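You operate a simulated robot arm through the tools that you are given. There is no shell and no other tool. Be economical: measure what you need, move in short steps, check, and stop when the job is done.

You run a simulated robot arm. Do the job below in one go: nothing can be reset, and whatever is moved stays where it is left.

JOB
Switch the steamer off, park its plug in the grey holder and serve the green bun on the board.
Fine: off before the plug moves; the lid goes back on.

The check looks at the end state, three seconds after you hand in, the way a careful person would. Anything else that was tipped, shoved, dropped, spilled or broken makes it a failure. A push-on lid holds only when it is set on centred and level and pressed home; a screw cap is set on level and turned clockwise until tight.

ROBOT AND FRAMES
A 5-joint arm with a two-finger parallel gripper, fixed in place. Base frame: the origin is at the foot of the arm, x ahead of it, y to its left, z up; the work surface is at about z = 0.008. Lengths are in m, angles in degrees, forces in N, time in s.
With the tool pointing down near the work surface it reaches from about 0.26 to 0.68 m from the base axis. Its first joint turns from -66.0 to 66.0 degrees. The tool tilts only in the upright plane through the base axis and itself; it spins freely about its own axis. Payload 2.9 kg.
The TCP is the grasp point between the finger pads, 0.03 m short of the fingertips. In the tool frame z runs along the fingers and y along their closing line. Largest opening 0.11 m; finger width 0.02, thickness 0.01; the body of the gripper, 0.048 by 0.112 m, starts 0.055 m behind the TCP.
Orientation is told as [roll, pitch, yaw] about the base's x, y, z axes, in that order, counted from this pose: with the fingers straight down and closing along the base's y, the tool's x points along the base's -x, its y along +y and its z along -z.

CONTROLS
- The arm moves only by the tool servo_tool. Its argument "moves" is a list that holds one entry, the list of rows, each a list of 6 numbers: the shift along the base's x, y, z in units of 300 mm (1.0 is 300 mm), then the turn, a rotation vector about the base's x, y, z in units of 45 degrees (1.0 is 45 degrees). In form: [[[tx, ty, tz, ax, ay, az], ...]]. A call has 1 to 8 rows; each row is the pose to reach, as a shift and turn from the pose commanded when the call began. "jaw" is the opening, from 0 (shut) to 1 (fully open), set as the call begins (left out, the last holds). A call with a number of a shift or a turn outside -1 to 1 is refused whole. Rows are played at 5 a second. More than 0.05 m and 8.6 degrees between two rows, or a gripper value outside its range, and nothing of the call is played. Where a pose cannot be reached the arm comes as near as it can. A force on the tool above 40 N (or 10 N above the force at the start of the call, whichever is more), or a blocked arm, ends the call early, and 0.2 s more pass. Each finger travels about 0.108 m/s and halts on what it meets, pressing with about 44 N; the grip force reading is that of the motor and also rises with nothing between the fingers. The clock runs only during rows and for 0.2 s after the last one: add rows that repeat a pose to give the fingers time. It gives the time, the measured TCP pose, the force on the tool (base axes), the opening and the grip force at its end, in the units of the frame above (readings bear some noise), with the torque about the TCP (base axes, N m) and any sound that the robot's microphone picked up, and new pictures: "views" is both (left out), scene, wrist or none.
- Cameras (640 x 400 px; columns grow to the right, rows downward): "scene" is fixed at [-0.0156, -0.4532, 0.5697]; the picture's right is [1.00, -0.07, 0.00], its down [-0.06, -0.87, -0.49] and it looks along [0.03, 0.49, -0.87] (base axes); focal length 214 px, centre (320, 200). "wrist" rides on the gripper at [0.072, 0.017, -0.103] in the tool frame; the picture's right is [-0.23, 0.97, 0.00], its down [-0.76, -0.18, -0.62] and it looks along [-0.61, -0.14, 0.78] (tool axes); focal length 222 px, centre (320, 200). There is no depth. A picture from a camera that has moved, and an enlarged one, comes with that camera's place and axes in the base frame and with its lens.
- inspect(camera, box): a new picture of the part [left, top, right, bottom] of that camera's present view, enlarged. No time passes.
- close_job(): hands the job in; it is judged then, once.

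Go step by step. Nothing tells you positions but the pictures and the camera data: compare them with the known pose of the tool, close in by small moves and look again before you grip or let go. The budget is 120 turns and 200 pictures, counting those below and the enlarged ones. Unless the task says otherwise, let go and move clear before handing in, and close with one line.

The tools are called after "Emit:" by a JSON object that holds its "name" and its "arguments". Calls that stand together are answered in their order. servo_tool: Moves the arm, as the interface text tells. Its arguments: {"type":"object","properties":{"moves":{"type":"array","items":{"type":"array","items":{"type":"array","items":{"type":"number"}}}},"jaw":{"type":"number"},"views":{"type":"string","enum":["both","scene","wrist","none"]}},"required":["moves"]} The other tools are called the same way: inspect (camera, box) takes an enlarged picture of a part of a camera's view; close_job () hands the job in.

At the start:

```text
time_s: 0.0
position: [0.3715, 0.034, 0.3978]
tcp_rot: [0.1, -0.1, 0.1]
contact_force: [-0.1, -0.2, -0.3]
ft_torque: [0.01, -0.02, -0.01]
grip_width: 0.1098
finger_force: 0.0
```

scene: 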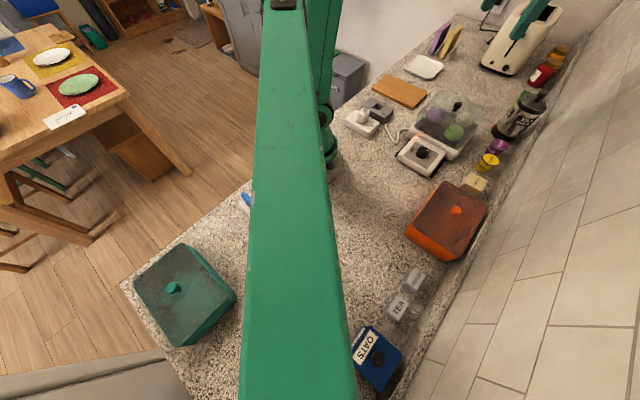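
wrist: 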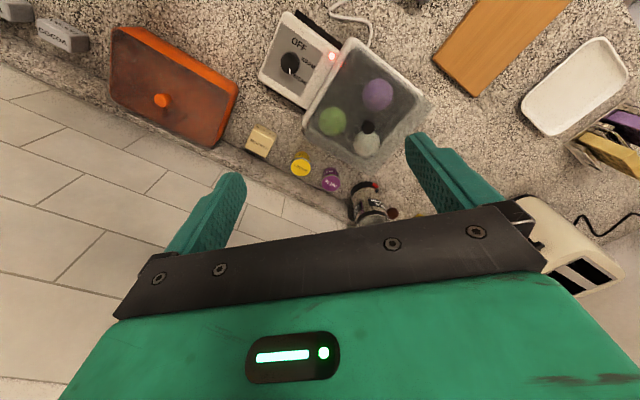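

I see the steamer with its dial and the clear lid left of centre in the wrist view, with a board and plate to its right. I'll enlarge both views to find the dial, plug, holder, and board.

Emit:
{"name": "inspect", "arguments": {"camera": "wrist", "box": [230, 0, 450, 200]}}

Emit:
{"name": "inspect", "arguments": {"camera": "scene", "box": [330, 50, 530, 190]}}

```text
2.00 times, centred on (340, 100) of wrist
camera zoom: at [0.2991, 0.0507, 0.5003], right [0.23, 0.97, 0.0], down [0.76, -0.18, 0.62], along [0.61, -0.14, -0.78], focal length 444 px, centre (280, 400)
```

zoom: 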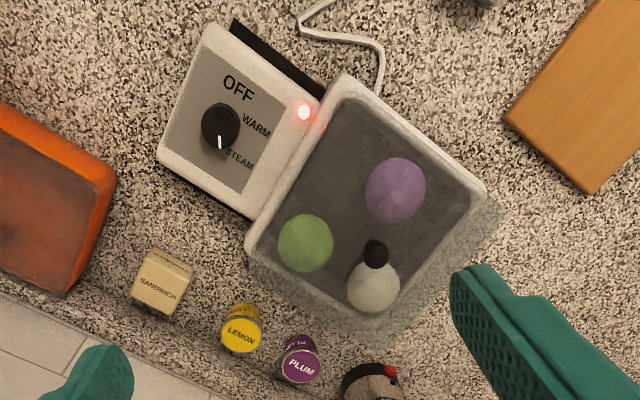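

```text
2.86 times, centred on (430, 120) of scene
camera zoom: at [-0.0156, -0.4532, 0.5697], right [1.0, -0.07, 0.0], down [-0.06, -0.87, -0.49], along [0.03, 0.49, -0.87], focal length 613 px, centre (6, 429)
```

zoom: 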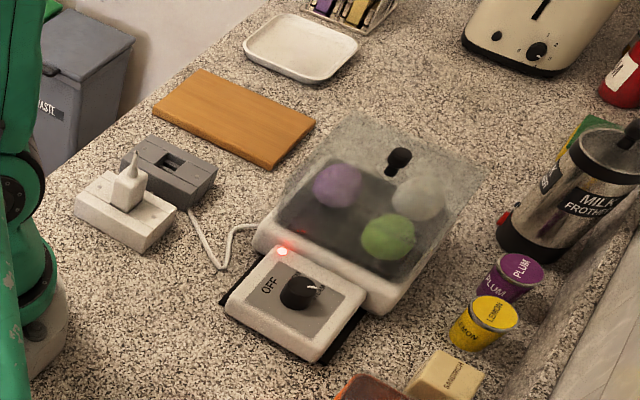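

The dial reads as on (STEAM) near (0.341, -0.010), the lid knob is near (0.443, 0.095, 0.15), and the steamer sits at about 45°. I'll lower the tool over the dial for a closer look.

Emit:
{"name": "servo_tool", "arguments": {"moves": [[[-0.025, -0.037, -0.123, 0, 0, 0], [-0.05, -0.073, -0.246, 0, 0, 0], [-0.076, -0.11, -0.37, 0, 0, 0], [-0.102, -0.147, -0.493, 0, 0, 0]]], "views": "both"}}

```text
time_s: 1.0
position: [0.3412, -0.0094, 0.249]
tcp_rot: [0.0, 0.0, 0.0]
contact_force: [0.4, -0.5, -0.7]
ft_torque: [0.01, 0.01, 0.0]
grip_width: 0.1098
finger_force: 0.1
camera wrist: at [0.2685, 0.0074, 0.3519], right [0.23, 0.97, 0.0], down [0.76, -0.18, 0.62], along [0.61, -0.14, -0.78], focal length 222 px, centre (320, 200)
```

scene: 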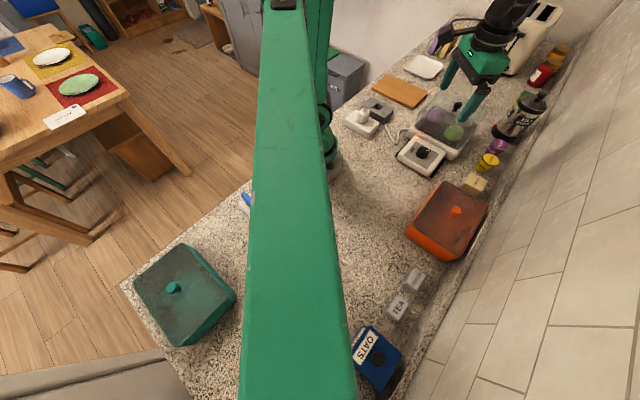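
wrist: 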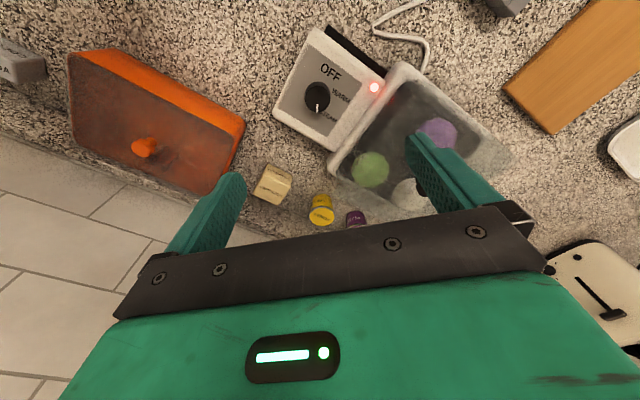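

Emit:
{"name": "inspect", "arguments": {"camera": "wrist", "box": [265, 20, 395, 150]}}

Emit:
{"name": "inspect", "arguments": {"camera": "scene", "box": [335, 85, 435, 185]}}

```text
3.08 times, centred on (330, 85) of wrist
camera zoom: at [0.2685, 0.0074, 0.3519], right [0.23, 0.97, 0.0], down [0.76, -0.18, 0.62], along [0.61, -0.14, -0.78], focal length 684 px, centre (289, 554)
```

zoom: 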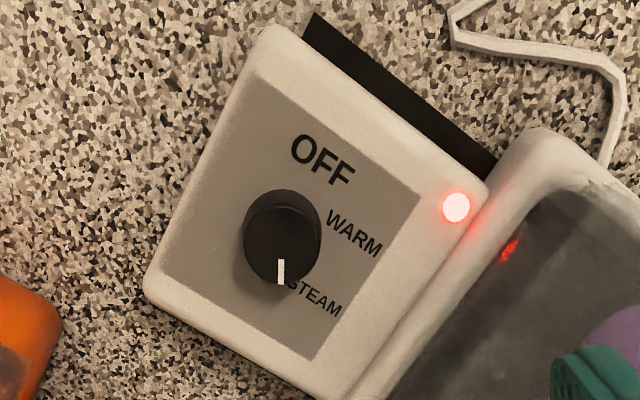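

```text
4.00 times, centred on (385, 135) of scene
camera zoom: at [-0.0156, -0.4532, 0.5697], right [1.0, -0.07, 0.0], down [-0.06, -0.87, -0.49], along [0.03, 0.49, -0.87], focal length 858 px, centre (60, 460)
```

zoom: 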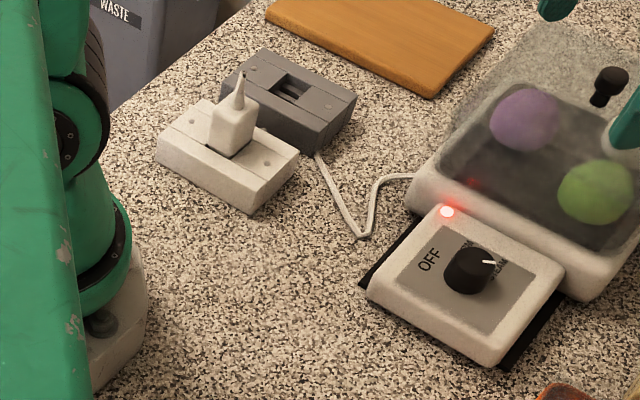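

The dial pointer is on STEAM at about -12°, and OFF lies at about 135°, so it needs roughly 150° counterclockwise. I'll descend over the dial with the jaw narrowed.

Emit:
{"name": "servo_tool", "arguments": {"moves": [[[0.002, -0.007, -0.125, 0, 0, 0], [0.002, -0.007, -0.25, 0, 0, 0], [0.002, -0.007, -0.375, 0, 0, 0], [0.002, -0.007, -0.497, 0, 0, 0]]], "jaw": 0.6, "views": "both"}}

```text
time_s: 2.0
position: [0.3407, -0.0114, 0.0995]
tcp_rot: [0.1, -0.1, 0.0]
contact_force: [0.5, -0.7, -0.1]
ft_torque: [-0.01, 0.03, -0.03]
grip_width: 0.0659
finger_force: 0.1
camera wrist: at [0.2684, 0.0044, 0.2029], right [0.23, 0.97, 0.0], down [0.76, -0.18, 0.62], along [0.61, -0.14, -0.78], focal length 222 px, centre (320, 200)
```

scene: 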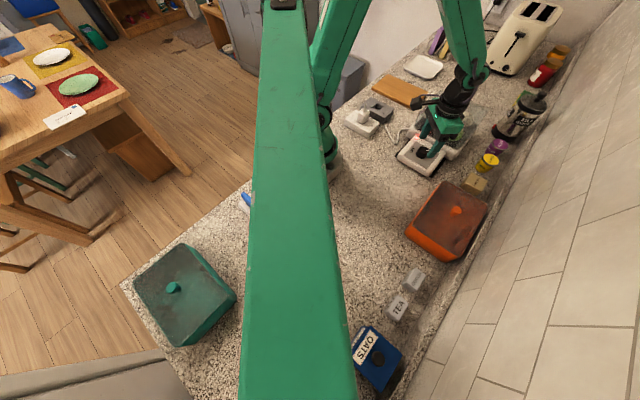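
wrist: 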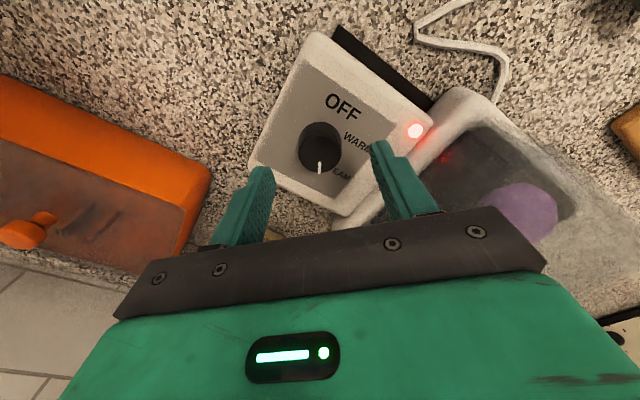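

The fingers straddle the dial and it is centred. Next I go down so the tips surround it.

Emit:
{"name": "servo_tool", "arguments": {"moves": [[[0, 0, -0.05, 0, 0, 0], [0, 0, -0.1, 0, 0, 0], [0, 0, -0.1, 0, 0, 0]]], "views": "wrist"}}

Emit:
{"name": "inspect", "arguments": {"camera": "scene", "box": [385, 90, 485, 190]}}

```text
time_s: 2.8
position: [0.3412, -0.0117, 0.0693]
tcp_rot: [0.0, 0.0, 0.0]
contact_force: [-0.6, -0.1, 0.3]
ft_torque: [-0.01, 0.02, 0.01]
grip_width: 0.066
finger_force: 0.0
camera wrist: at [0.2684, 0.0045, 0.1727], right [0.23, 0.97, 0.0], down [0.76, -0.18, 0.62], along [0.61, -0.14, -0.78], focal length 222 px, centre (320, 200)
```

wrist: 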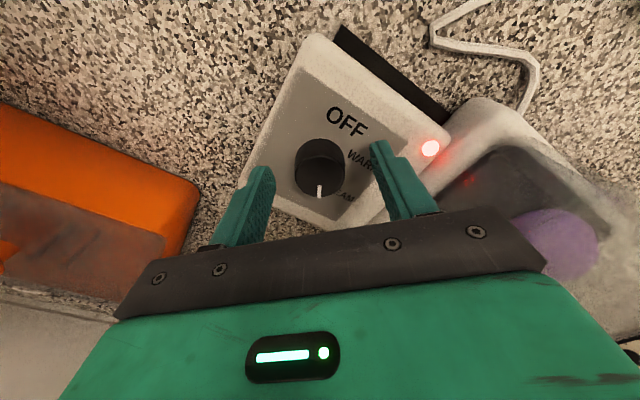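

```text
4.00 times, centred on (435, 140) of scene
camera zoom: at [-0.0156, -0.4532, 0.5697], right [1.0, -0.07, 0.0], down [-0.06, -0.87, -0.49], along [0.03, 0.49, -0.87], focal length 858 px, centre (-140, 440)
```

zoom: 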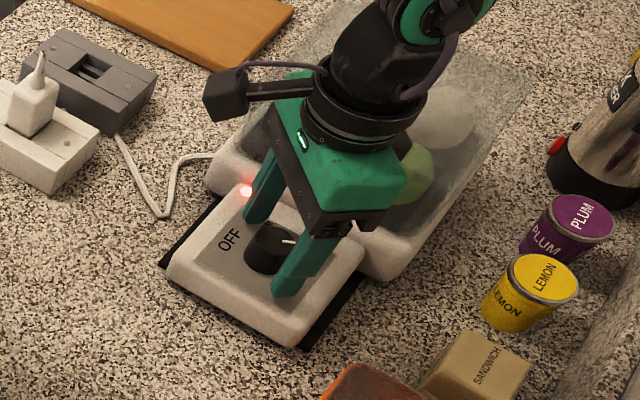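

The fingers are around the dial and clear of the panel. I close on it.

Emit:
{"name": "servo_tool", "arguments": {"moves": [[[0, 0, 0, 0, 0, 0], [0, 0, 0, 0, 0, 0], [0, 0, 0, 0, 0, 0]]], "jaw": 0.2, "views": "wrist"}}

```text
time_s: 3.6
position: [0.3404, -0.013, 0.0694]
tcp_rot: [0.1, 0.0, 0.0]
contact_force: [1.8, -5.5, -6.0]
ft_torque: [-0.19, -0.28, -0.04]
grip_width: 0.0323
finger_force: 45.0
camera wrist: at [0.2684, 0.0043, 0.1728], right [0.23, 0.97, 0.0], down [0.76, -0.18, 0.62], along [0.61, -0.14, -0.78], focal length 222 px, centre (320, 200)
```

wrist: 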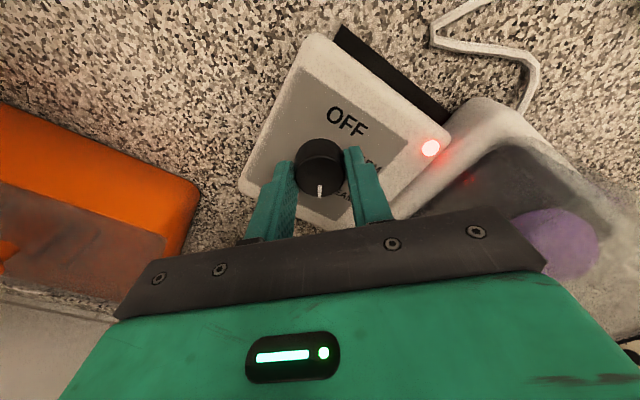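

The dial is gripped (32 mm). I turn it counterclockwise.

Emit:
{"name": "servo_tool", "arguments": {"moves": [[[0, -0.002, 0, 0, 0, 0.17], [0, -0.004, 0, 0, 0, 0.34], [0, -0.004, 0, 0, 0, 0.51], [0, -0.004, 0, 0, 0, 0.68], [0, -0.004, 0, 0, 0, 0.85]]], "views": "wrist"}}

```text
time_s: 4.8
position: [0.3411, -0.0126, 0.0692]
tcp_rot: [0.2, 0.1, 38.5]
contact_force: [0.9, 27.0, -12.6]
ft_torque: [0.68, -0.25, 0.01]
grip_width: 0.0323
finger_force: 44.9
camera wrist: at [0.2739, -0.0448, 0.1731], right [-0.43, 0.9, 0.0], down [0.71, 0.33, 0.62], along [0.56, 0.27, -0.78], focal length 222 px, centre (320, 200)
```

wrist: 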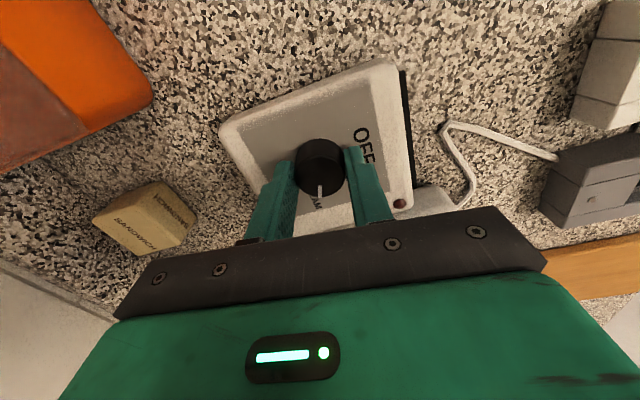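

The dial turns and the LED has gone dark, but there is a sideways force from my small y shift. I undo that and keep turning towards OFF.

Emit:
{"name": "servo_tool", "arguments": {"moves": [[[0, 0.004, 0, 0, 0, 0], [0, 0.004, 0, 0, 0, 0.17], [0, 0.004, 0, 0, 0, 0.34], [0, 0.004, 0, 0, 0, 0.51], [0, 0.004, 0, 0, 0, 0.68], [0, 0.004, 0, 0, 0, 0.85]]], "views": "wrist"}}

```text
time_s: 6.2
position: [0.3407, -0.0117, 0.0706]
tcp_rot: [0.2, 0.0, 76.7]
contact_force: [-10.5, 8.7, 7.8]
ft_torque: [0.12, 0.4, -0.38]
grip_width: 0.0329
finger_force: 45.0
camera wrist: at [0.3083, -0.0788, 0.1739], right [-0.89, 0.45, 0.0], down [0.35, 0.7, 0.62], along [0.28, 0.56, -0.78], focal length 222 px, centre (320, 200)
```

wrist: 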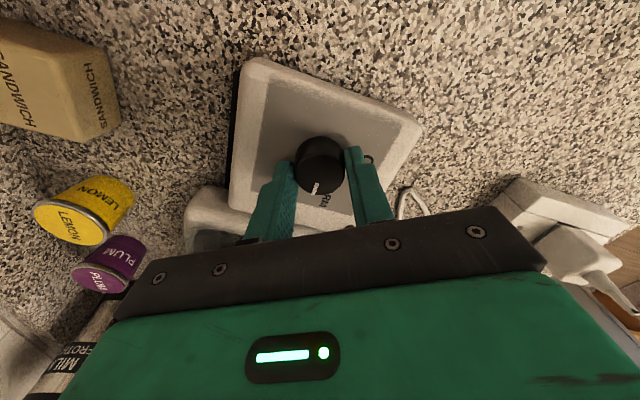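

The dial has lagged by a few degrees but still follows. I continue turning.

Emit:
{"name": "servo_tool", "arguments": {"moves": [[[0, 0, -0.005, 0, 0, 0.17], [0, 0, -0.005, 0, 0, 0.34], [0, 0, -0.005, 0, 0, 0.51], [0, 0, -0.005, 0, 0, 0.68], [0, 0, -0.005, 0, 0, 0.85]]], "views": "wrist"}}

```text
time_s: 7.4
position: [0.3409, -0.0124, 0.0675]
tcp_rot: [0.0, 0.0, 114.7]
contact_force: [-10.9, -3.0, 8.1]
ft_torque: [0.09, 0.43, -0.88]
grip_width: 0.0332
finger_force: 44.6
camera wrist: at [0.3564, -0.0855, 0.1716], right [-0.98, -0.2, 0.0], down [-0.16, 0.77, 0.62], along [-0.13, 0.61, -0.78], focal length 222 px, centre (320, 200)
```

wrist: 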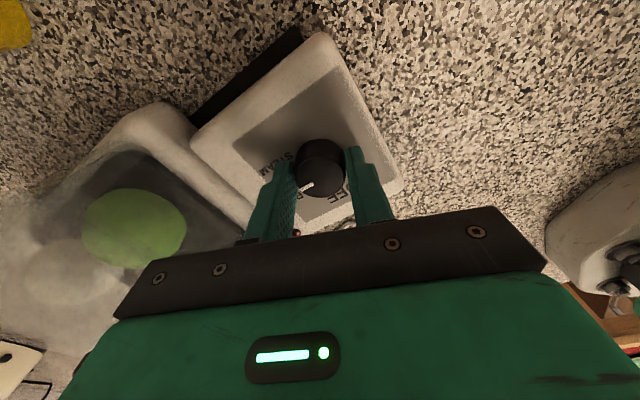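

The dial seems stuck around 50° while my fingers slip over it. I look closer.

Emit:
{"name": "inspect", "arguments": {"camera": "wrist", "box": [230, 120, 400, 250]}}

Emit:
{"name": "inspect", "arguments": {"camera": "scene", "box": [385, 90, 485, 190]}}

```text
3.08 times, centred on (315, 185) of wrist
camera zoom: at [0.3564, -0.0855, 0.1716], right [-0.98, -0.2, 0.0], down [-0.16, 0.77, 0.62], along [-0.13, 0.61, -0.78], focal length 684 px, centre (335, 246)
```

zoom: 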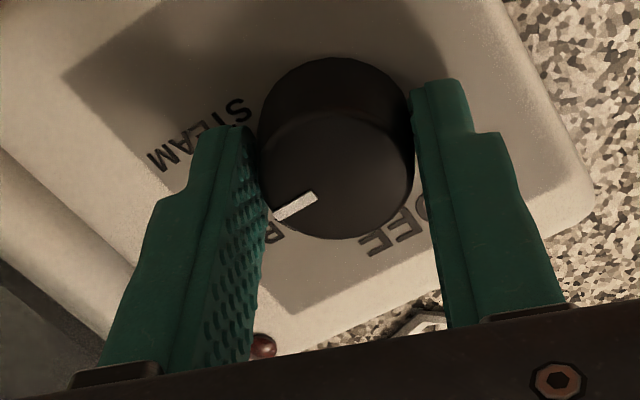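

```text
4.00 times, centred on (435, 140) of scene
camera zoom: at [-0.0157, -0.4533, 0.5697], right [1.0, -0.07, 0.0], down [-0.06, -0.87, -0.49], along [0.03, 0.49, -0.87], focal length 858 px, centre (-140, 440)
```

zoom: 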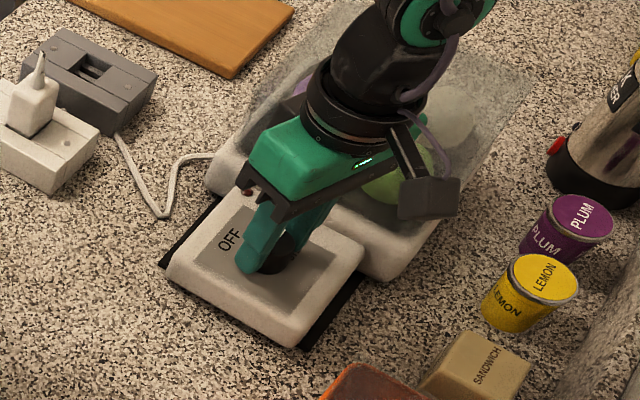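

The LED is dark, but the pointer sits between WARM and OFF and my fingers are slipping. I'll open, lift, and check the dial and lid before regripping.

Emit:
{"name": "servo_tool", "arguments": {"moves": [[[0, 0, 0, 0, 0, 0], [0, 0, 0, 0, 0, 0], [0, 0, 0.12, 0, 0, 0], [0, 0, 0.24, 0, 0, 0], [0, 0, 0.36, 0, 0, 0]]], "jaw": 0.6, "views": "wrist"}}

Emit:
{"name": "inspect", "arguments": {"camera": "scene", "box": [385, 90, 485, 190]}}

```text
time_s: 8.6
position: [0.3414, -0.0113, 0.1772]
tcp_rot: [0.1, 0.1, 114.7]
contact_force: [0.0, 1.0, 0.5]
ft_torque: [-0.01, 0.01, -0.01]
grip_width: 0.0658
finger_force: 0.1
camera wrist: at [0.3565, -0.0851, 0.2792], right [-0.98, -0.2, 0.0], down [-0.16, 0.77, 0.62], along [-0.13, 0.61, -0.78], focal length 222 px, centre (320, 200)
```

wrist: 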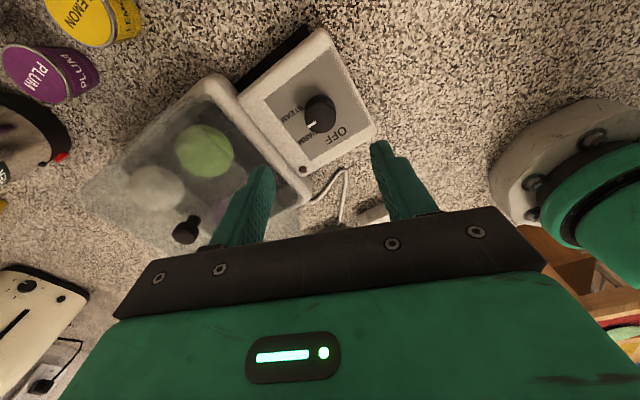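

```text
4.00 times, centred on (435, 140) of scene
camera zoom: at [-0.0156, -0.4533, 0.5697], right [1.0, -0.07, 0.0], down [-0.06, -0.87, -0.49], along [0.03, 0.49, -0.87], focal length 858 px, centre (-140, 440)
```

zoom: 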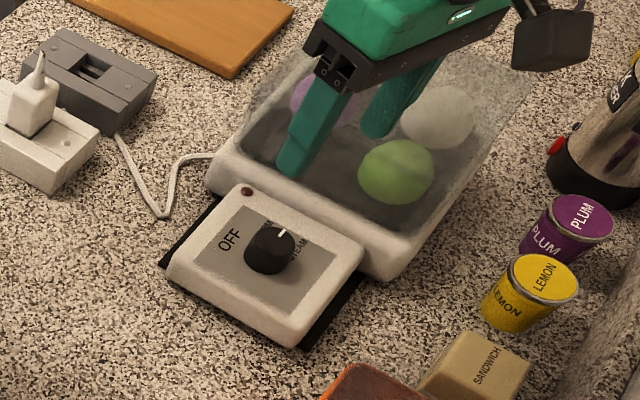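

Emit:
{"name": "inspect", "arguments": {"camera": "wrist", "box": [230, 20, 400, 180]}}

```text
2.50 times, centred on (315, 100) of wrist
camera zoom: at [0.3565, -0.0851, 0.2792], right [-0.98, -0.2, 0.0], down [-0.16, 0.77, 0.62], along [-0.13, 0.61, -0.78], focal length 555 px, centre (332, 450)
```

zoom: 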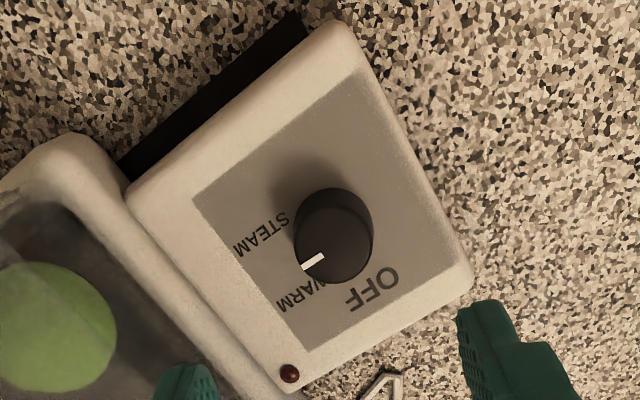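

The dial sits in the WARM detent (pointer about 46°), so OFF is one more step. I'll spin back, grip it deeper and turn again.

Emit:
{"name": "servo_tool", "arguments": {"moves": [[[0, 0, 0, 0, 0, -0.18], [0, 0, 0, 0, 0, -0.36], [0, 0, 0, 0, 0, -0.54], [0, 0, 0, 0, 0, -0.72], [0, 0, 0, 0, 0, -0.9], [0, 0, 0, 0, 0, -1.0]]], "views": "none"}}

Emit:
{"name": "servo_tool", "arguments": {"moves": [[[0, 0, 0, 0, 0, -0.18], [0, 0, 0, 0, 0, -0.36], [0, 0, 0, 0, 0, -0.54], [0, 0, 0, 0, 0, -0.72], [0, 0, 0, 0, 0, -0.9], [0, 0, 0, 0, 0, -1.0]]], "views": "none"}}

Emit:
{"name": "servo_tool", "arguments": {"moves": [[[0, 0, -0.1, 0, 0, -0.18], [0, 0, -0.2, 0, 0, -0.36], [0, 0, -0.25, 0, 0, -0.54], [0, 0, -0.25, 0, 0, -0.55]]], "views": "wrist"}}

```text
time_s: 10.0
position: [0.3421, -0.011, 0.177]
tcp_rot: [-0.1, 0.0, 69.6]
contact_force: [-0.2, -0.8, 0.2]
ft_torque: [-0.04, 0.0, -0.03]
grip_width: 0.0657
finger_force: 0.0
```

```text
time_s: 11.4
position: [0.3424, -0.013, 0.1771]
tcp_rot: [0.0, 0.0, 24.6]
contact_force: [0.3, 0.6, -0.4]
ft_torque: [0.0, 0.01, 0.05]
grip_width: 0.066
finger_force: 0.0
```

```text
time_s: 12.4
position: [0.3419, -0.0125, 0.1016]
tcp_rot: [0.0, 0.1, 0.0]
contact_force: [0.1, 0.6, 0.1]
ft_torque: [0.01, 0.0, -0.01]
grip_width: 0.0661
finger_force: 0.2
camera wrist: at [0.2687, 0.0044, 0.2043], right [0.23, 0.97, 0.0], down [0.76, -0.18, 0.62], along [0.61, -0.14, -0.78], focal length 222 px, centre (320, 200)
```

wrist: 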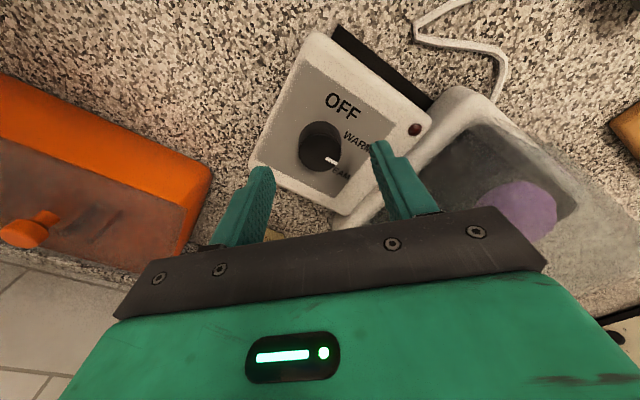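

The steamer is unmoved. I descend deeper around the dial.

Emit:
{"name": "servo_tool", "arguments": {"moves": [[[0, 0.003, -0.05, 0, 0, 0], [0, 0.003, -0.1, 0, 0, 0], [0, 0.003, -0.12, 0, 0, 0], [0, 0.003, -0.14, 0, 0, 0]]], "views": "none"}}

```text
time_s: 13.3
position: [0.3409, -0.0105, 0.0659]
tcp_rot: [0.1, 0.1, 0.1]
contact_force: [-1.7, 1.4, 5.7]
ft_torque: [0.02, 0.0, 0.05]
grip_width: 0.0661
finger_force: 0.0
stopped in row 4: the force on the tool passed its limit (the readings are from after the stop); the commanded pose is now the measured one
```

The tips touched the panel at TCP z≈0.066. I back off 2 mm, grip, and turn in small steps while watching the torque.

Emit:
{"name": "servo_tool", "arguments": {"moves": [[[0, 0, 0.007, 0, 0, 0], [0, 0, 0.007, 0, 0, 0], [0, 0, 0.007, 0, 0, 0], [0, 0, 0.007, 0, 0, 0]]], "jaw": 0.2, "views": "none"}}

Emit:
{"name": "servo_tool", "arguments": {"moves": [[[0, 0, 0, 0, 0, 0.1], [0, 0, 0, 0, 0, 0.2], [0, 0, 0, 0, 0, 0.3], [0, 0, 0, 0, 0, 0.4]]], "views": "wrist"}}

```text
time_s: 14.1
position: [0.3406, -0.0132, 0.0659]
tcp_rot: [0.0, 0.2, -0.3]
contact_force: [2.3, -1.6, -0.9]
ft_torque: [-0.1, 0.43, 0.01]
grip_width: 0.0331
finger_force: 45.1
stopped in row 3: the force on the tool passed its limit (the readings are from after the stop); the commanded pose is now the measured one
```

```text
time_s: 15.1
position: [0.3401, -0.0113, 0.0669]
tcp_rot: [0.0, 0.1, 17.9]
contact_force: [-0.1, -6.7, 3.2]
ft_torque: [-0.12, -0.03, -0.57]
grip_width: 0.0335
finger_force: 45.4
camera wrist: at [0.2666, -0.0189, 0.1698], right [-0.08, 1.0, 0.0], down [0.78, 0.06, 0.62], along [0.62, 0.05, -0.78], focal length 222 px, centre (320, 200)
```

wrist: 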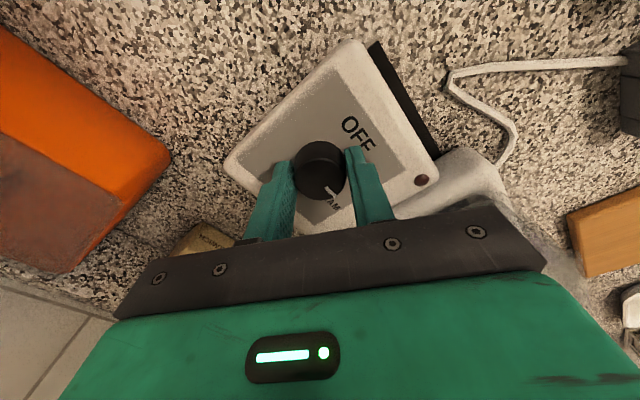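

Emit:
{"name": "inspect", "arguments": {"camera": "wrist", "box": [260, 110, 400, 230]}}

```text
3.33 times, centred on (330, 170) of wrist
camera zoom: at [0.2666, -0.0189, 0.1698], right [-0.08, 1.0, 0.0], down [0.78, 0.06, 0.62], along [0.62, 0.05, -0.78], focal length 740 px, centre (287, 300)
```

zoom: 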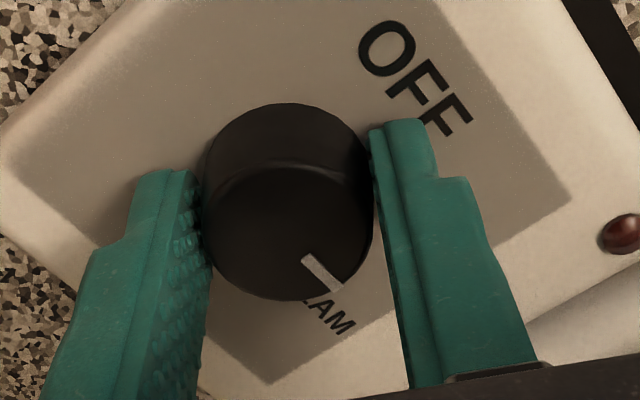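

The dial holds at about 46° against the turn. I'll test whether it moves freely clockwise, to tell a stop from plain stiffness.

Emit:
{"name": "servo_tool", "arguments": {"moves": [[[0, 0, 0, 0, 0, -0.12], [0, 0, 0, 0, 0, -0.24], [0, 0, 0, 0, 0, -0.36], [0, 0, 0, 0, 0, -0.48]]], "views": "wrist"}}

Emit:
{"name": "inspect", "arguments": {"camera": "wrist", "box": [260, 110, 400, 230]}}

```text
time_s: 16.1
position: [0.3404, -0.0119, 0.0662]
tcp_rot: [0.0, 0.1, -3.9]
contact_force: [0.9, -4.0, 0.3]
ft_torque: [-0.12, 0.03, 0.02]
grip_width: 0.0335
finger_force: 45.0
camera wrist: at [0.2697, 0.0092, 0.1698], right [0.29, 0.96, 0.0], down [0.75, -0.23, 0.62], along [0.59, -0.18, -0.78], focal length 222 px, centre (320, 200)
```

wrist: 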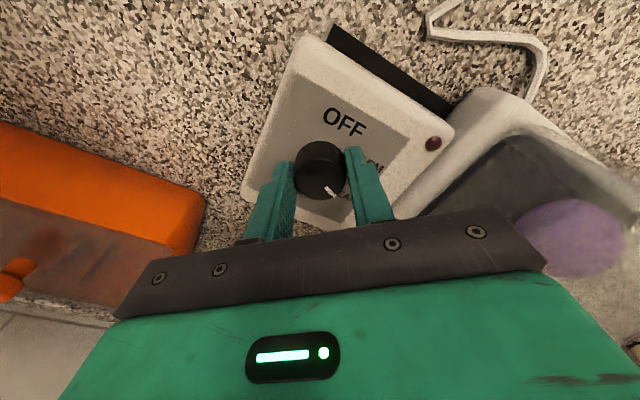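

```text
3.33 times, centred on (330, 170) of wrist
camera zoom: at [0.2697, 0.0092, 0.1698], right [0.29, 0.96, 0.0], down [0.75, -0.23, 0.62], along [0.59, -0.18, -0.78], focal length 740 px, centre (287, 300)
```

zoom: 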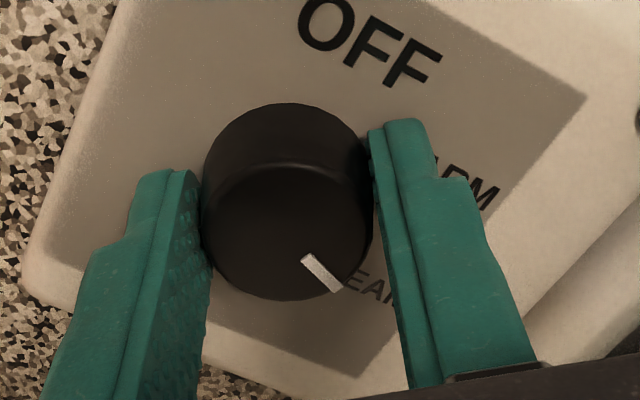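

The dial turns freely clockwise but stops hard at 46°, which is just the midpoint between the WARM and STEAM labels. I check how far it runs the other way and what the lamp does.

Emit:
{"name": "servo_tool", "arguments": {"moves": [[[0, 0, 0, 0, 0, -0.17], [0, 0, 0, 0, 0, -0.34], [0, 0, 0, 0, 0, -0.51], [0, 0, 0, 0, 0, -0.68], [0, 0, 0, 0, 0, -0.85], [0, 0, 0, 0, 0, -1.0]]], "views": "wrist"}}

Emit:
{"name": "inspect", "arguments": {"camera": "wrist", "box": [260, 90, 420, 230]}}

```text
time_s: 17.5
position: [0.342, -0.0111, 0.0661]
tcp_rot: [0.0, 0.0, -49.0]
contact_force: [3.4, -2.1, 1.7]
ft_torque: [0.17, 0.11, 0.03]
grip_width: 0.0333
finger_force: 45.3
camera wrist: at [0.306, 0.0537, 0.1697], right [0.88, 0.47, 0.0], down [0.37, -0.69, 0.62], along [0.29, -0.55, -0.78], focal length 222 px, centre (320, 200)
```

wrist: 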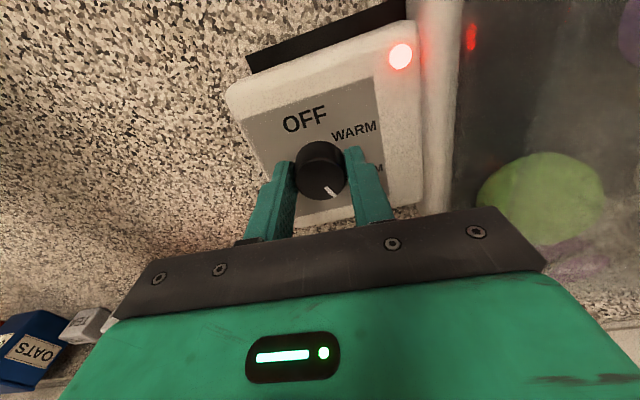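

```text
2.86 times, centred on (340, 160) of wrist
camera zoom: at [0.306, 0.0537, 0.1697], right [0.88, 0.47, 0.0], down [0.37, -0.69, 0.62], along [0.29, -0.55, -0.78], focal length 635 px, centre (263, 314)
```

zoom: 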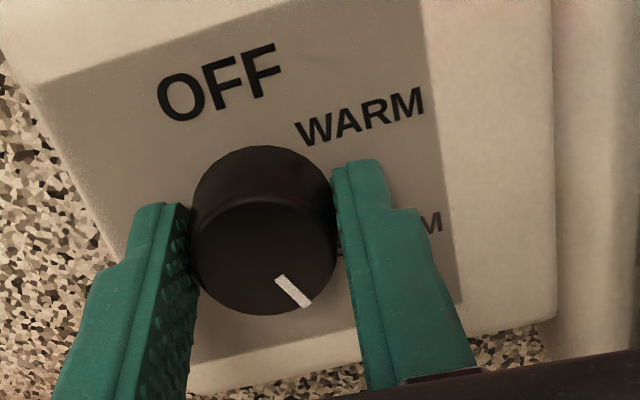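

Clockwise is open and the lamp relights, with the start position exactly 60° from the stop, where the lamp is dark. So the stop may be the true OFF, with the mark drawn 90° off. I regrip and check the other end of the range.

Emit:
{"name": "servo_tool", "arguments": {"moves": [[[0, 0, 0, 0, 0, 0], [0, 0, 0.005, 0, 0, 0], [0, 0, 0.005, 0, 0, 0.17], [0, 0, 0.005, 0, 0, 0.34], [0, 0, 0.005, 0, 0, 0.51], [0, 0, 0.005, 0, 0, 0.68], [0, 0, 0.005, 0, 0, 0.85], [0, 0, 0.005, 0, 0, 1.0]]], "jaw": 0.6, "views": "none"}}

Emit:
{"name": "servo_tool", "arguments": {"moves": [[[0, 0, 0, 0, 0, 0], [0, 0, 0, 0, 0, 0], [0, 0, 0, 0, 0, 0], [0, 0, 0, 0, 0, -0.18], [0, 0, 0, 0, 0, -0.36], [0, 0, 0, 0, 0, -0.54], [0, 0, 0, 0, 0, -0.72], [0, 0, 0, 0, 0, -0.9]]], "jaw": 0.2, "views": "none"}}

Emit:
{"name": "servo_tool", "arguments": {"moves": [[[0, 0, 0, 0, 0, -0.18], [0, 0, 0, 0, 0, -0.36], [0, 0, 0, 0, 0, -0.54]]], "views": "wrist"}}

Emit:
{"name": "inspect", "arguments": {"camera": "wrist", "box": [260, 90, 420, 230]}}

```text
time_s: 19.3
position: [0.3402, -0.0134, 0.0677]
tcp_rot: [-0.1, 0.0, -3.6]
contact_force: [-0.1, -0.4, 0.2]
ft_torque: [-0.01, 0.01, 0.0]
grip_width: 0.0659
finger_force: 0.0
```

```text
time_s: 21.1
position: [0.3418, -0.0118, 0.0683]
tcp_rot: [0.0, 0.0, -44.3]
contact_force: [2.2, 25.0, 0.3]
ft_torque: [1.07, 0.43, 0.01]
grip_width: 0.0327
finger_force: 45.1
```

```text
time_s: 21.9
position: [0.3411, -0.0133, 0.0689]
tcp_rot: [0.1, -0.1, -68.8]
contact_force: [9.4, 9.4, -7.7]
ft_torque: [0.17, -0.38, 0.67]
grip_width: 0.033
finger_force: 45.3
camera wrist: at [0.3307, 0.0604, 0.1716], right [0.99, 0.14, 0.0], down [0.11, -0.77, 0.62], along [0.09, -0.62, -0.78], focal length 222 px, centre (320, 200)
```

wrist: 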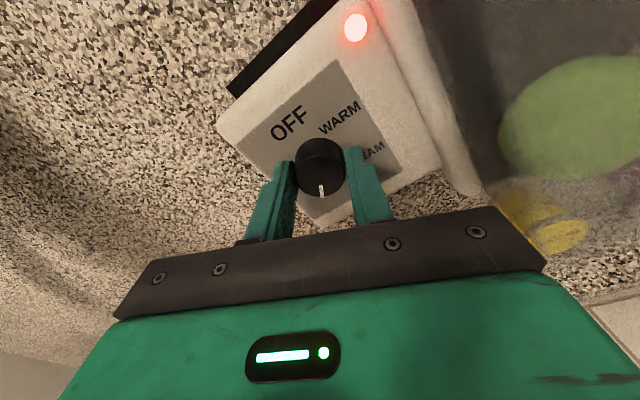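

```text
2.86 times, centred on (340, 160) of wrist
camera zoom: at [0.3307, 0.0604, 0.1716], right [0.99, 0.14, 0.0], down [0.11, -0.77, 0.62], along [0.09, -0.62, -0.78], focal length 635 px, centre (263, 314)
```

zoom: 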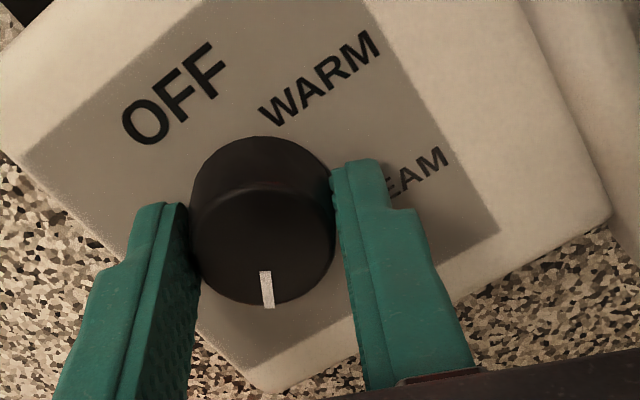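

It stops again at about -76°, so the travel is exactly 120°: three 60° settings with the counterclockwise end being OFF (lamp dark). I turn it all the way back counterclockwise to that stop.

Emit:
{"name": "servo_tool", "arguments": {"moves": [[[0, 0.003, 0, 0, 0, 0.17], [0, 0.003, 0, 0, 0, 0.34], [0, 0.003, 0, 0, 0, 0.51], [0, 0.003, 0, 0, 0, 0.68], [0, 0.003, 0, 0, 0, 0.85], [0, 0.003, 0, 0, 0, 1.0]]], "views": "none"}}

Emit:
{"name": "servo_tool", "arguments": {"moves": [[[0, 0, 0, 0, 0, 0.17], [0, 0, 0, 0, 0, 0.34], [0, 0, 0, 0, 0, 0.51], [0, 0, 0, 0, 0, 0.68], [0, 0, 0, 0, 0, 0.85], [0, 0, 0, 0, 0, 1.0]]], "views": "none"}}

Emit:
{"name": "servo_tool", "arguments": {"moves": [[[0, 0, 0, 0, 0, 0.17], [0, 0, 0, 0, 0, 0.34], [0, 0, 0, 0, 0, 0.51], [0, 0, 0, 0, 0, 0.68], [0, 0, 0, 0, 0, 0.85]]], "views": "wrist"}}

```text
time_s: 23.3
position: [0.3422, -0.0121, 0.0693]
tcp_rot: [0.1, 0.1, -23.6]
contact_force: [0.2, -33.3, 15.0]
ft_torque: [-1.14, -0.08, -0.01]
grip_width: 0.0325
finger_force: 45.0
```

```text
time_s: 23.9
position: [0.3413, -0.0122, 0.069]
tcp_rot: [-0.2, 0.1, -11.5]
contact_force: [-0.1, -1.7, 0.7]
ft_torque: [-0.17, 0.16, 0.0]
grip_width: 0.0325
finger_force: 45.5
stopped in row 2: the force on the tool passed its limit (the readings are from after the stop); the commanded pose is now the measured one
```

```text
time_s: 25.1
position: [0.3401, -0.0127, 0.0695]
tcp_rot: [0.1, 0.0, 26.9]
contact_force: [-1.4, -19.8, 2.9]
ft_torque: [-0.62, 0.12, 0.03]
grip_width: 0.0326
finger_force: 45.2
camera wrist: at [0.2684, -0.0306, 0.1719], right [-0.24, 0.97, 0.0], down [0.76, 0.19, 0.62], along [0.6, 0.15, -0.78], focal length 222 px, centre (320, 200)
```

wrist: 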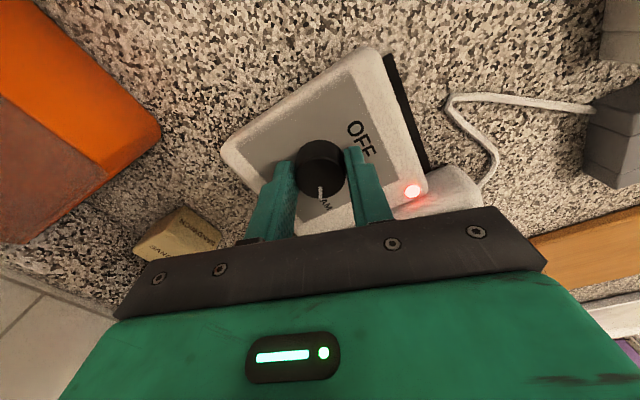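

The lamp is still lit mid-travel; I carry on to the stop.

Emit:
{"name": "servo_tool", "arguments": {"moves": [[[0, -0.003, 0, 0, 0, 0.17], [0, -0.003, 0, 0, 0, 0.34], [0, -0.003, 0, 0, 0, 0.51], [0, -0.003, 0, 0, 0, 0.68], [0, -0.003, 0, 0, 0, 0.85], [0, -0.003, 0, 0, 0, 0.95]]], "views": "wrist"}}

Emit:
{"name": "inspect", "arguments": {"camera": "wrist", "box": [260, 90, 420, 230]}}

```text
time_s: 26.5
position: [0.3413, -0.0123, 0.0694]
tcp_rot: [-0.1, 0.0, 69.6]
contact_force: [4.3, -1.5, 3.5]
ft_torque: [-0.08, -0.03, -0.56]
grip_width: 0.0332
finger_force: 44.8
camera wrist: at [0.2998, -0.075, 0.172], right [-0.83, 0.55, 0.0], down [0.43, 0.65, 0.62], along [0.35, 0.52, -0.78], focal length 222 px, centre (320, 200)
```

wrist: 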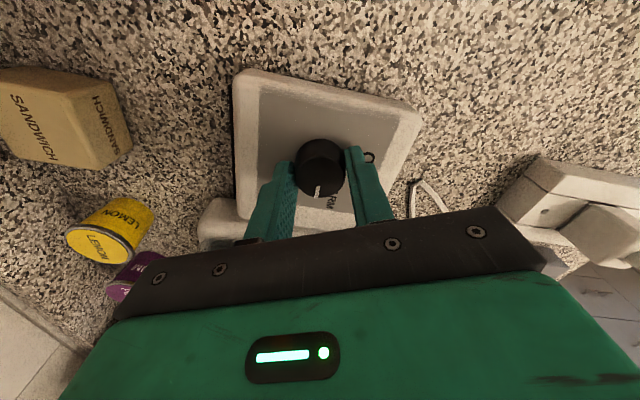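

```text
2.86 times, centred on (340, 160) of wrist
camera zoom: at [0.2998, -0.075, 0.172], right [-0.83, 0.55, 0.0], down [0.43, 0.65, 0.62], along [0.35, 0.52, -0.78], focal length 635 px, centre (263, 314)
```

zoom: 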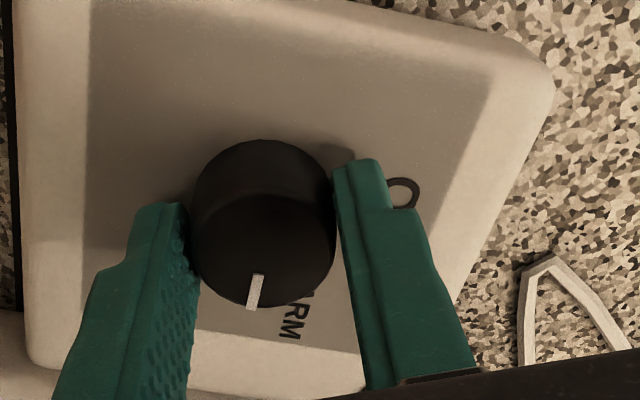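

The dial is at the stop again. I release, lift and check the lamp.

Emit:
{"name": "servo_tool", "arguments": {"moves": [[[0, 0, 0, 0, 0, 0], [0, 0, 0, 0, 0, 0], [0, 0, 0.12, 0, 0, 0], [0, 0, 0.24, 0, 0, -0.17], [0, 0, 0.36, 0, 0, -0.34], [0, 0, 0.48, 0, 0, -0.51], [0, 0, 0.6, 0, 0, -0.68], [0, 0, 0.7, 0, 0, -0.85]]], "jaw": 0.6, "views": "wrist"}}

Emit:
{"name": "inspect", "arguments": {"camera": "scene", "box": [335, 80, 435, 180]}}

```text
time_s: 28.3
position: [0.3403, -0.0126, 0.28]
tcp_rot: [0.1, 0.1, 31.2]
contact_force: [-0.1, -0.4, 0.1]
ft_torque: [0.01, -0.03, 0.02]
grip_width: 0.0661
finger_force: 0.0
camera wrist: at [0.2692, -0.0369, 0.3828], right [-0.31, 0.95, 0.0], down [0.74, 0.24, 0.62], along [0.59, 0.19, -0.78], focal length 222 px, centre (320, 200)
```

wrist: 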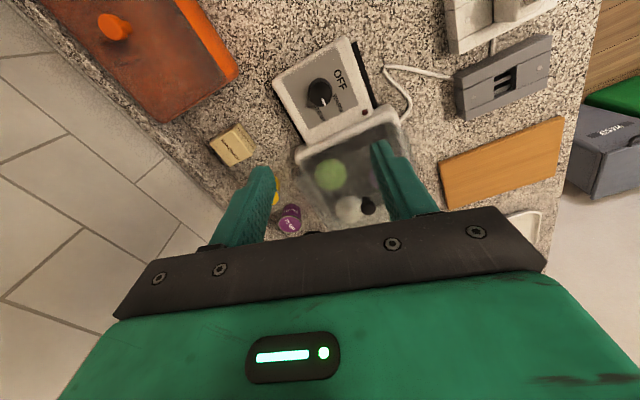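

```text
4.00 times, centred on (385, 130) of scene
camera zoom: at [-0.0156, -0.4532, 0.5697], right [1.0, -0.07, 0.0], down [-0.06, -0.87, -0.49], along [0.03, 0.49, -0.87], focal length 858 px, centre (60, 480)
```

zoom: 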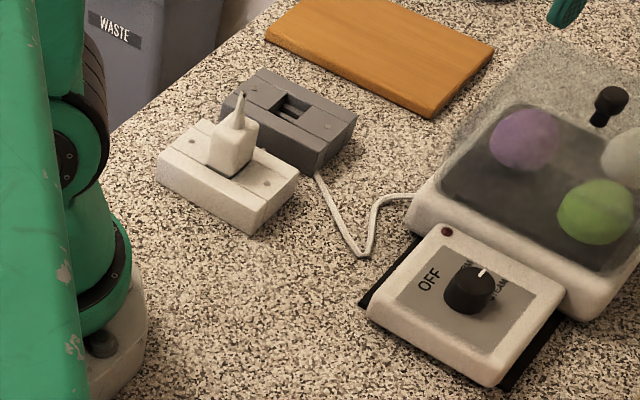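

The lamp is out and the steamer is unmoved. Next I move towards the plug at about (0.175, 0.16), keeping the closing line tangential (yaw ~45°).

Emit:
{"name": "servo_tool", "arguments": {"moves": [[[-0.08, 0.1, 0, 0, 0, 0.05], [-0.16, 0.2, 0, 0, 0, 0.1], [-0.24, 0.3, 0, 0, 0, 0.15], [-0.32, 0.4, 0, 0, 0, 0.2], [-0.4, 0.5, -0.05, 0, 0, 0.25], [-0.48, 0.6, -0.1, 0, 0, 0.3]]], "jaw": 0.8, "views": "both"}}

```text
time_s: 29.7
position: [0.1958, 0.1676, 0.2492]
tcp_rot: [0.0, 0.2, 44.8]
contact_force: [-0.2, -0.1, -0.6]
ft_torque: [0.0, 0.03, -0.01]
grip_width: 0.0884
finger_force: 0.1
camera wrist: at [0.1323, 0.1281, 0.3519], right [-0.53, 0.85, 0.0], down [0.67, 0.41, 0.62], along [0.53, 0.33, -0.78], focal length 222 px, centre (320, 200)
```

scene: 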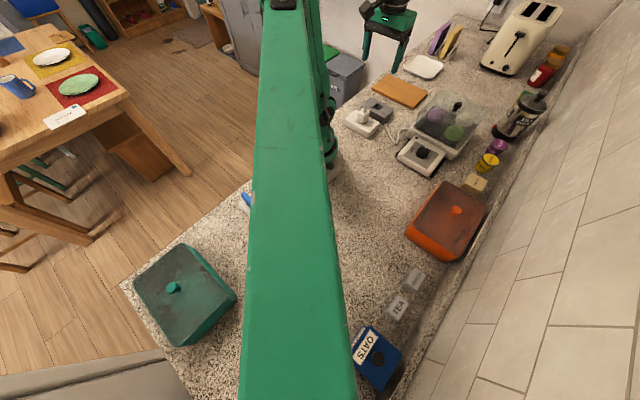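
wrist: 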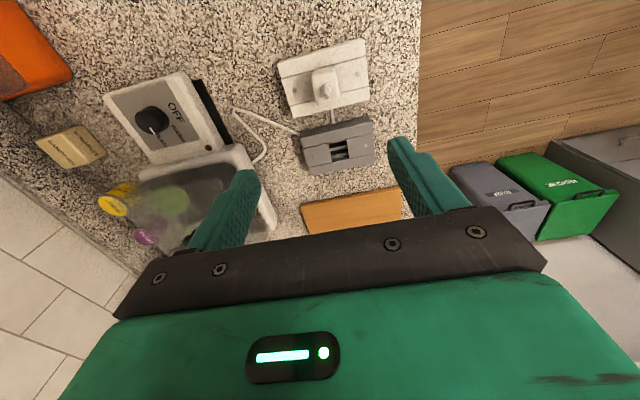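

Emit:
{"name": "inspect", "arguments": {"camera": "wrist", "box": [260, 25, 400, 185]}}

Emit:
{"name": "inspect", "arguments": {"camera": "scene", "box": [335, 75, 405, 145]}}

```text
2.50 times, centred on (330, 105) of wrist
camera zoom: at [0.1323, 0.1281, 0.3519], right [-0.53, 0.85, 0.0], down [0.67, 0.41, 0.62], along [0.53, 0.33, -0.78], focal length 555 px, centre (295, 438)
```

zoom: 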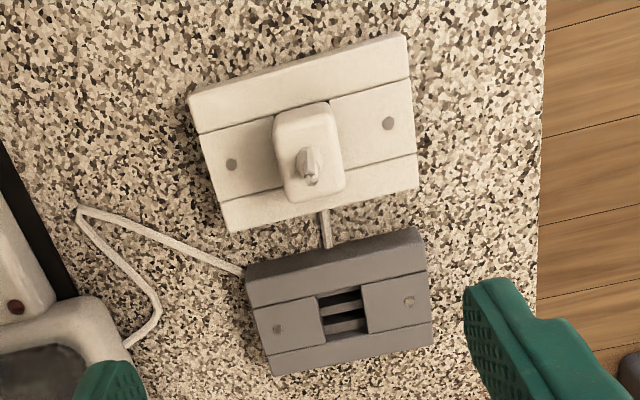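

```text
5.71 times, centred on (370, 110) of scene
camera zoom: at [-0.0156, -0.4533, 0.5697], right [1.0, -0.07, 0.0], down [-0.06, -0.87, -0.49], along [0.03, 0.49, -0.87], focal length 1226 px, centre (34, 714)
```

zoom: 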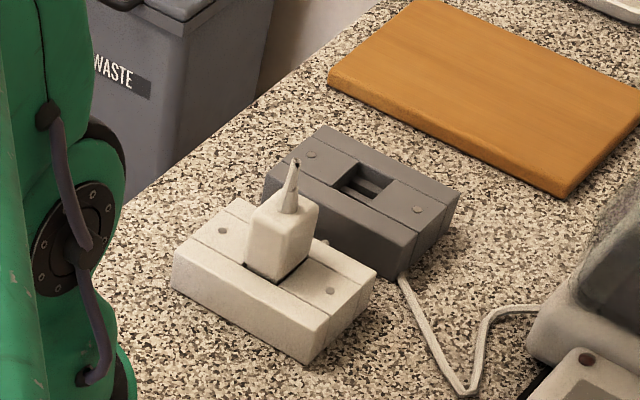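

The plug stands in the white socket at about (0.177, 0.162) with its tip near z 0.115. The holder's hole is at about (0.246, 0.231), with the same orientation. I lower the tool around the plug.

Emit:
{"name": "servo_tool", "arguments": {"moves": [[[-0.03, -0.01, 0, 0, 0, 0], [-0.063, -0.019, -0.1, 0, 0, 0], [-0.063, -0.019, -0.2, 0, 0, 0], [-0.063, -0.019, -0.3, 0, 0, 0], [-0.063, -0.019, -0.397, 0, 0, 0]]], "views": "both"}}

Emit:
{"name": "inspect", "arguments": {"camera": "scene", "box": [335, 65, 405, 145]}}

```text
time_s: 30.9
position: [0.1769, 0.1613, 0.1306]
tcp_rot: [0.1, 0.1, 44.8]
contact_force: [-0.2, -0.1, 1.0]
ft_torque: [0.04, -0.01, 0.0]
grip_width: 0.0879
finger_force: 0.0
camera wrist: at [0.1139, 0.1216, 0.2332], right [-0.52, 0.85, 0.0], down [0.67, 0.41, 0.62], along [0.53, 0.33, -0.78], focal length 222 px, centre (320, 200)
```

scene: 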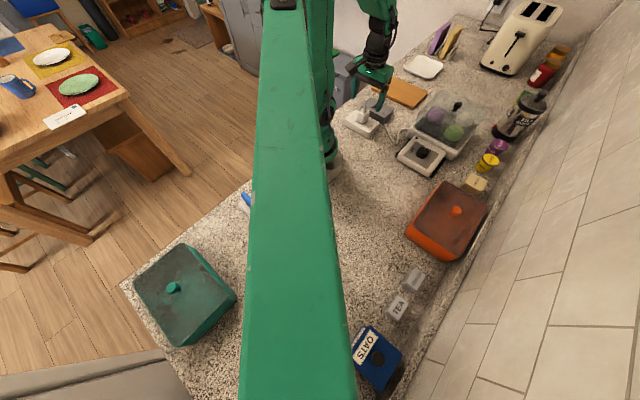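
wrist: 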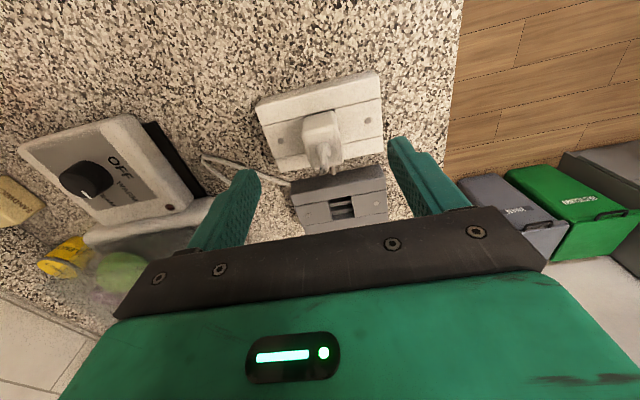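

```text
5.00 times, centred on (370, 105) of scene
camera zoom: at [-0.0156, -0.4533, 0.5697], right [1.0, -0.07, 0.0], down [-0.06, -0.87, -0.49], along [0.03, 0.49, -0.87], focal length 1072 px, centre (70, 675)
```

zoom: 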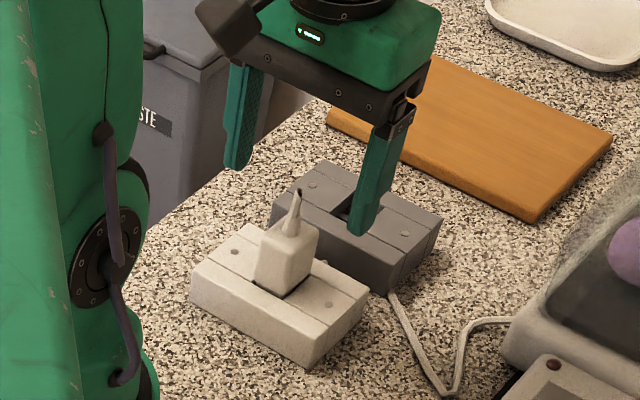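

The vertical pose is reachable here and the plug is centred. I go down so the tips flank the plug body.

Emit:
{"name": "servo_tool", "arguments": {"moves": [[[0, 0, -0.06, 0, 0, 0], [0, 0, -0.12, 0, 0, 0], [0, 0, -0.18, 0, 0, 0]]], "jaw": 0.6, "views": "wrist"}}

Emit:
{"name": "inspect", "arguments": {"camera": "scene", "box": [335, 65, 405, 145]}}

```text
time_s: 31.7
position: [0.1808, 0.1638, 0.0764]
tcp_rot: [0.0, 0.3, 44.9]
contact_force: [-0.4, -0.2, -0.3]
ft_torque: [-0.01, 0.0, -0.03]
grip_width: 0.0656
finger_force: 0.0
camera wrist: at [0.1164, 0.1239, 0.1798], right [-0.52, 0.85, 0.0], down [0.67, 0.41, 0.62], along [0.53, 0.33, -0.78], focal length 222 px, centre (320, 200)
```

wrist: 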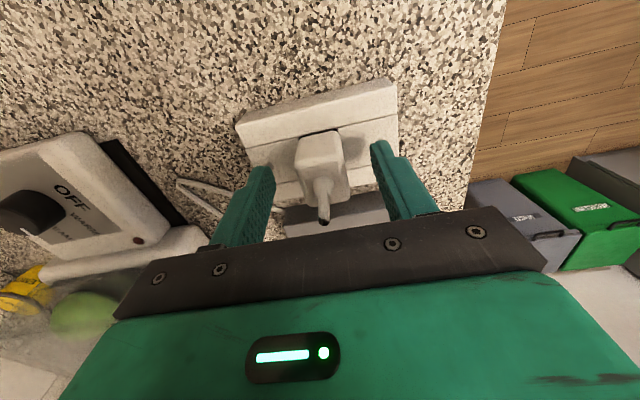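

```text
5.00 times, centred on (370, 105) of scene
camera zoom: at [-0.0156, -0.4533, 0.5697], right [1.0, -0.07, 0.0], down [-0.06, -0.87, -0.49], along [0.03, 0.49, -0.87], focal length 1072 px, centre (70, 675)
```

zoom: 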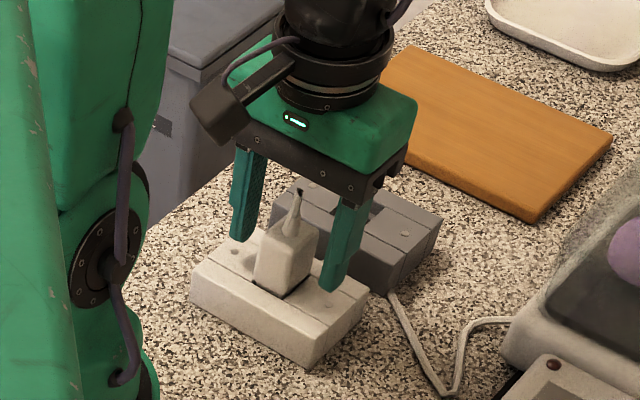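

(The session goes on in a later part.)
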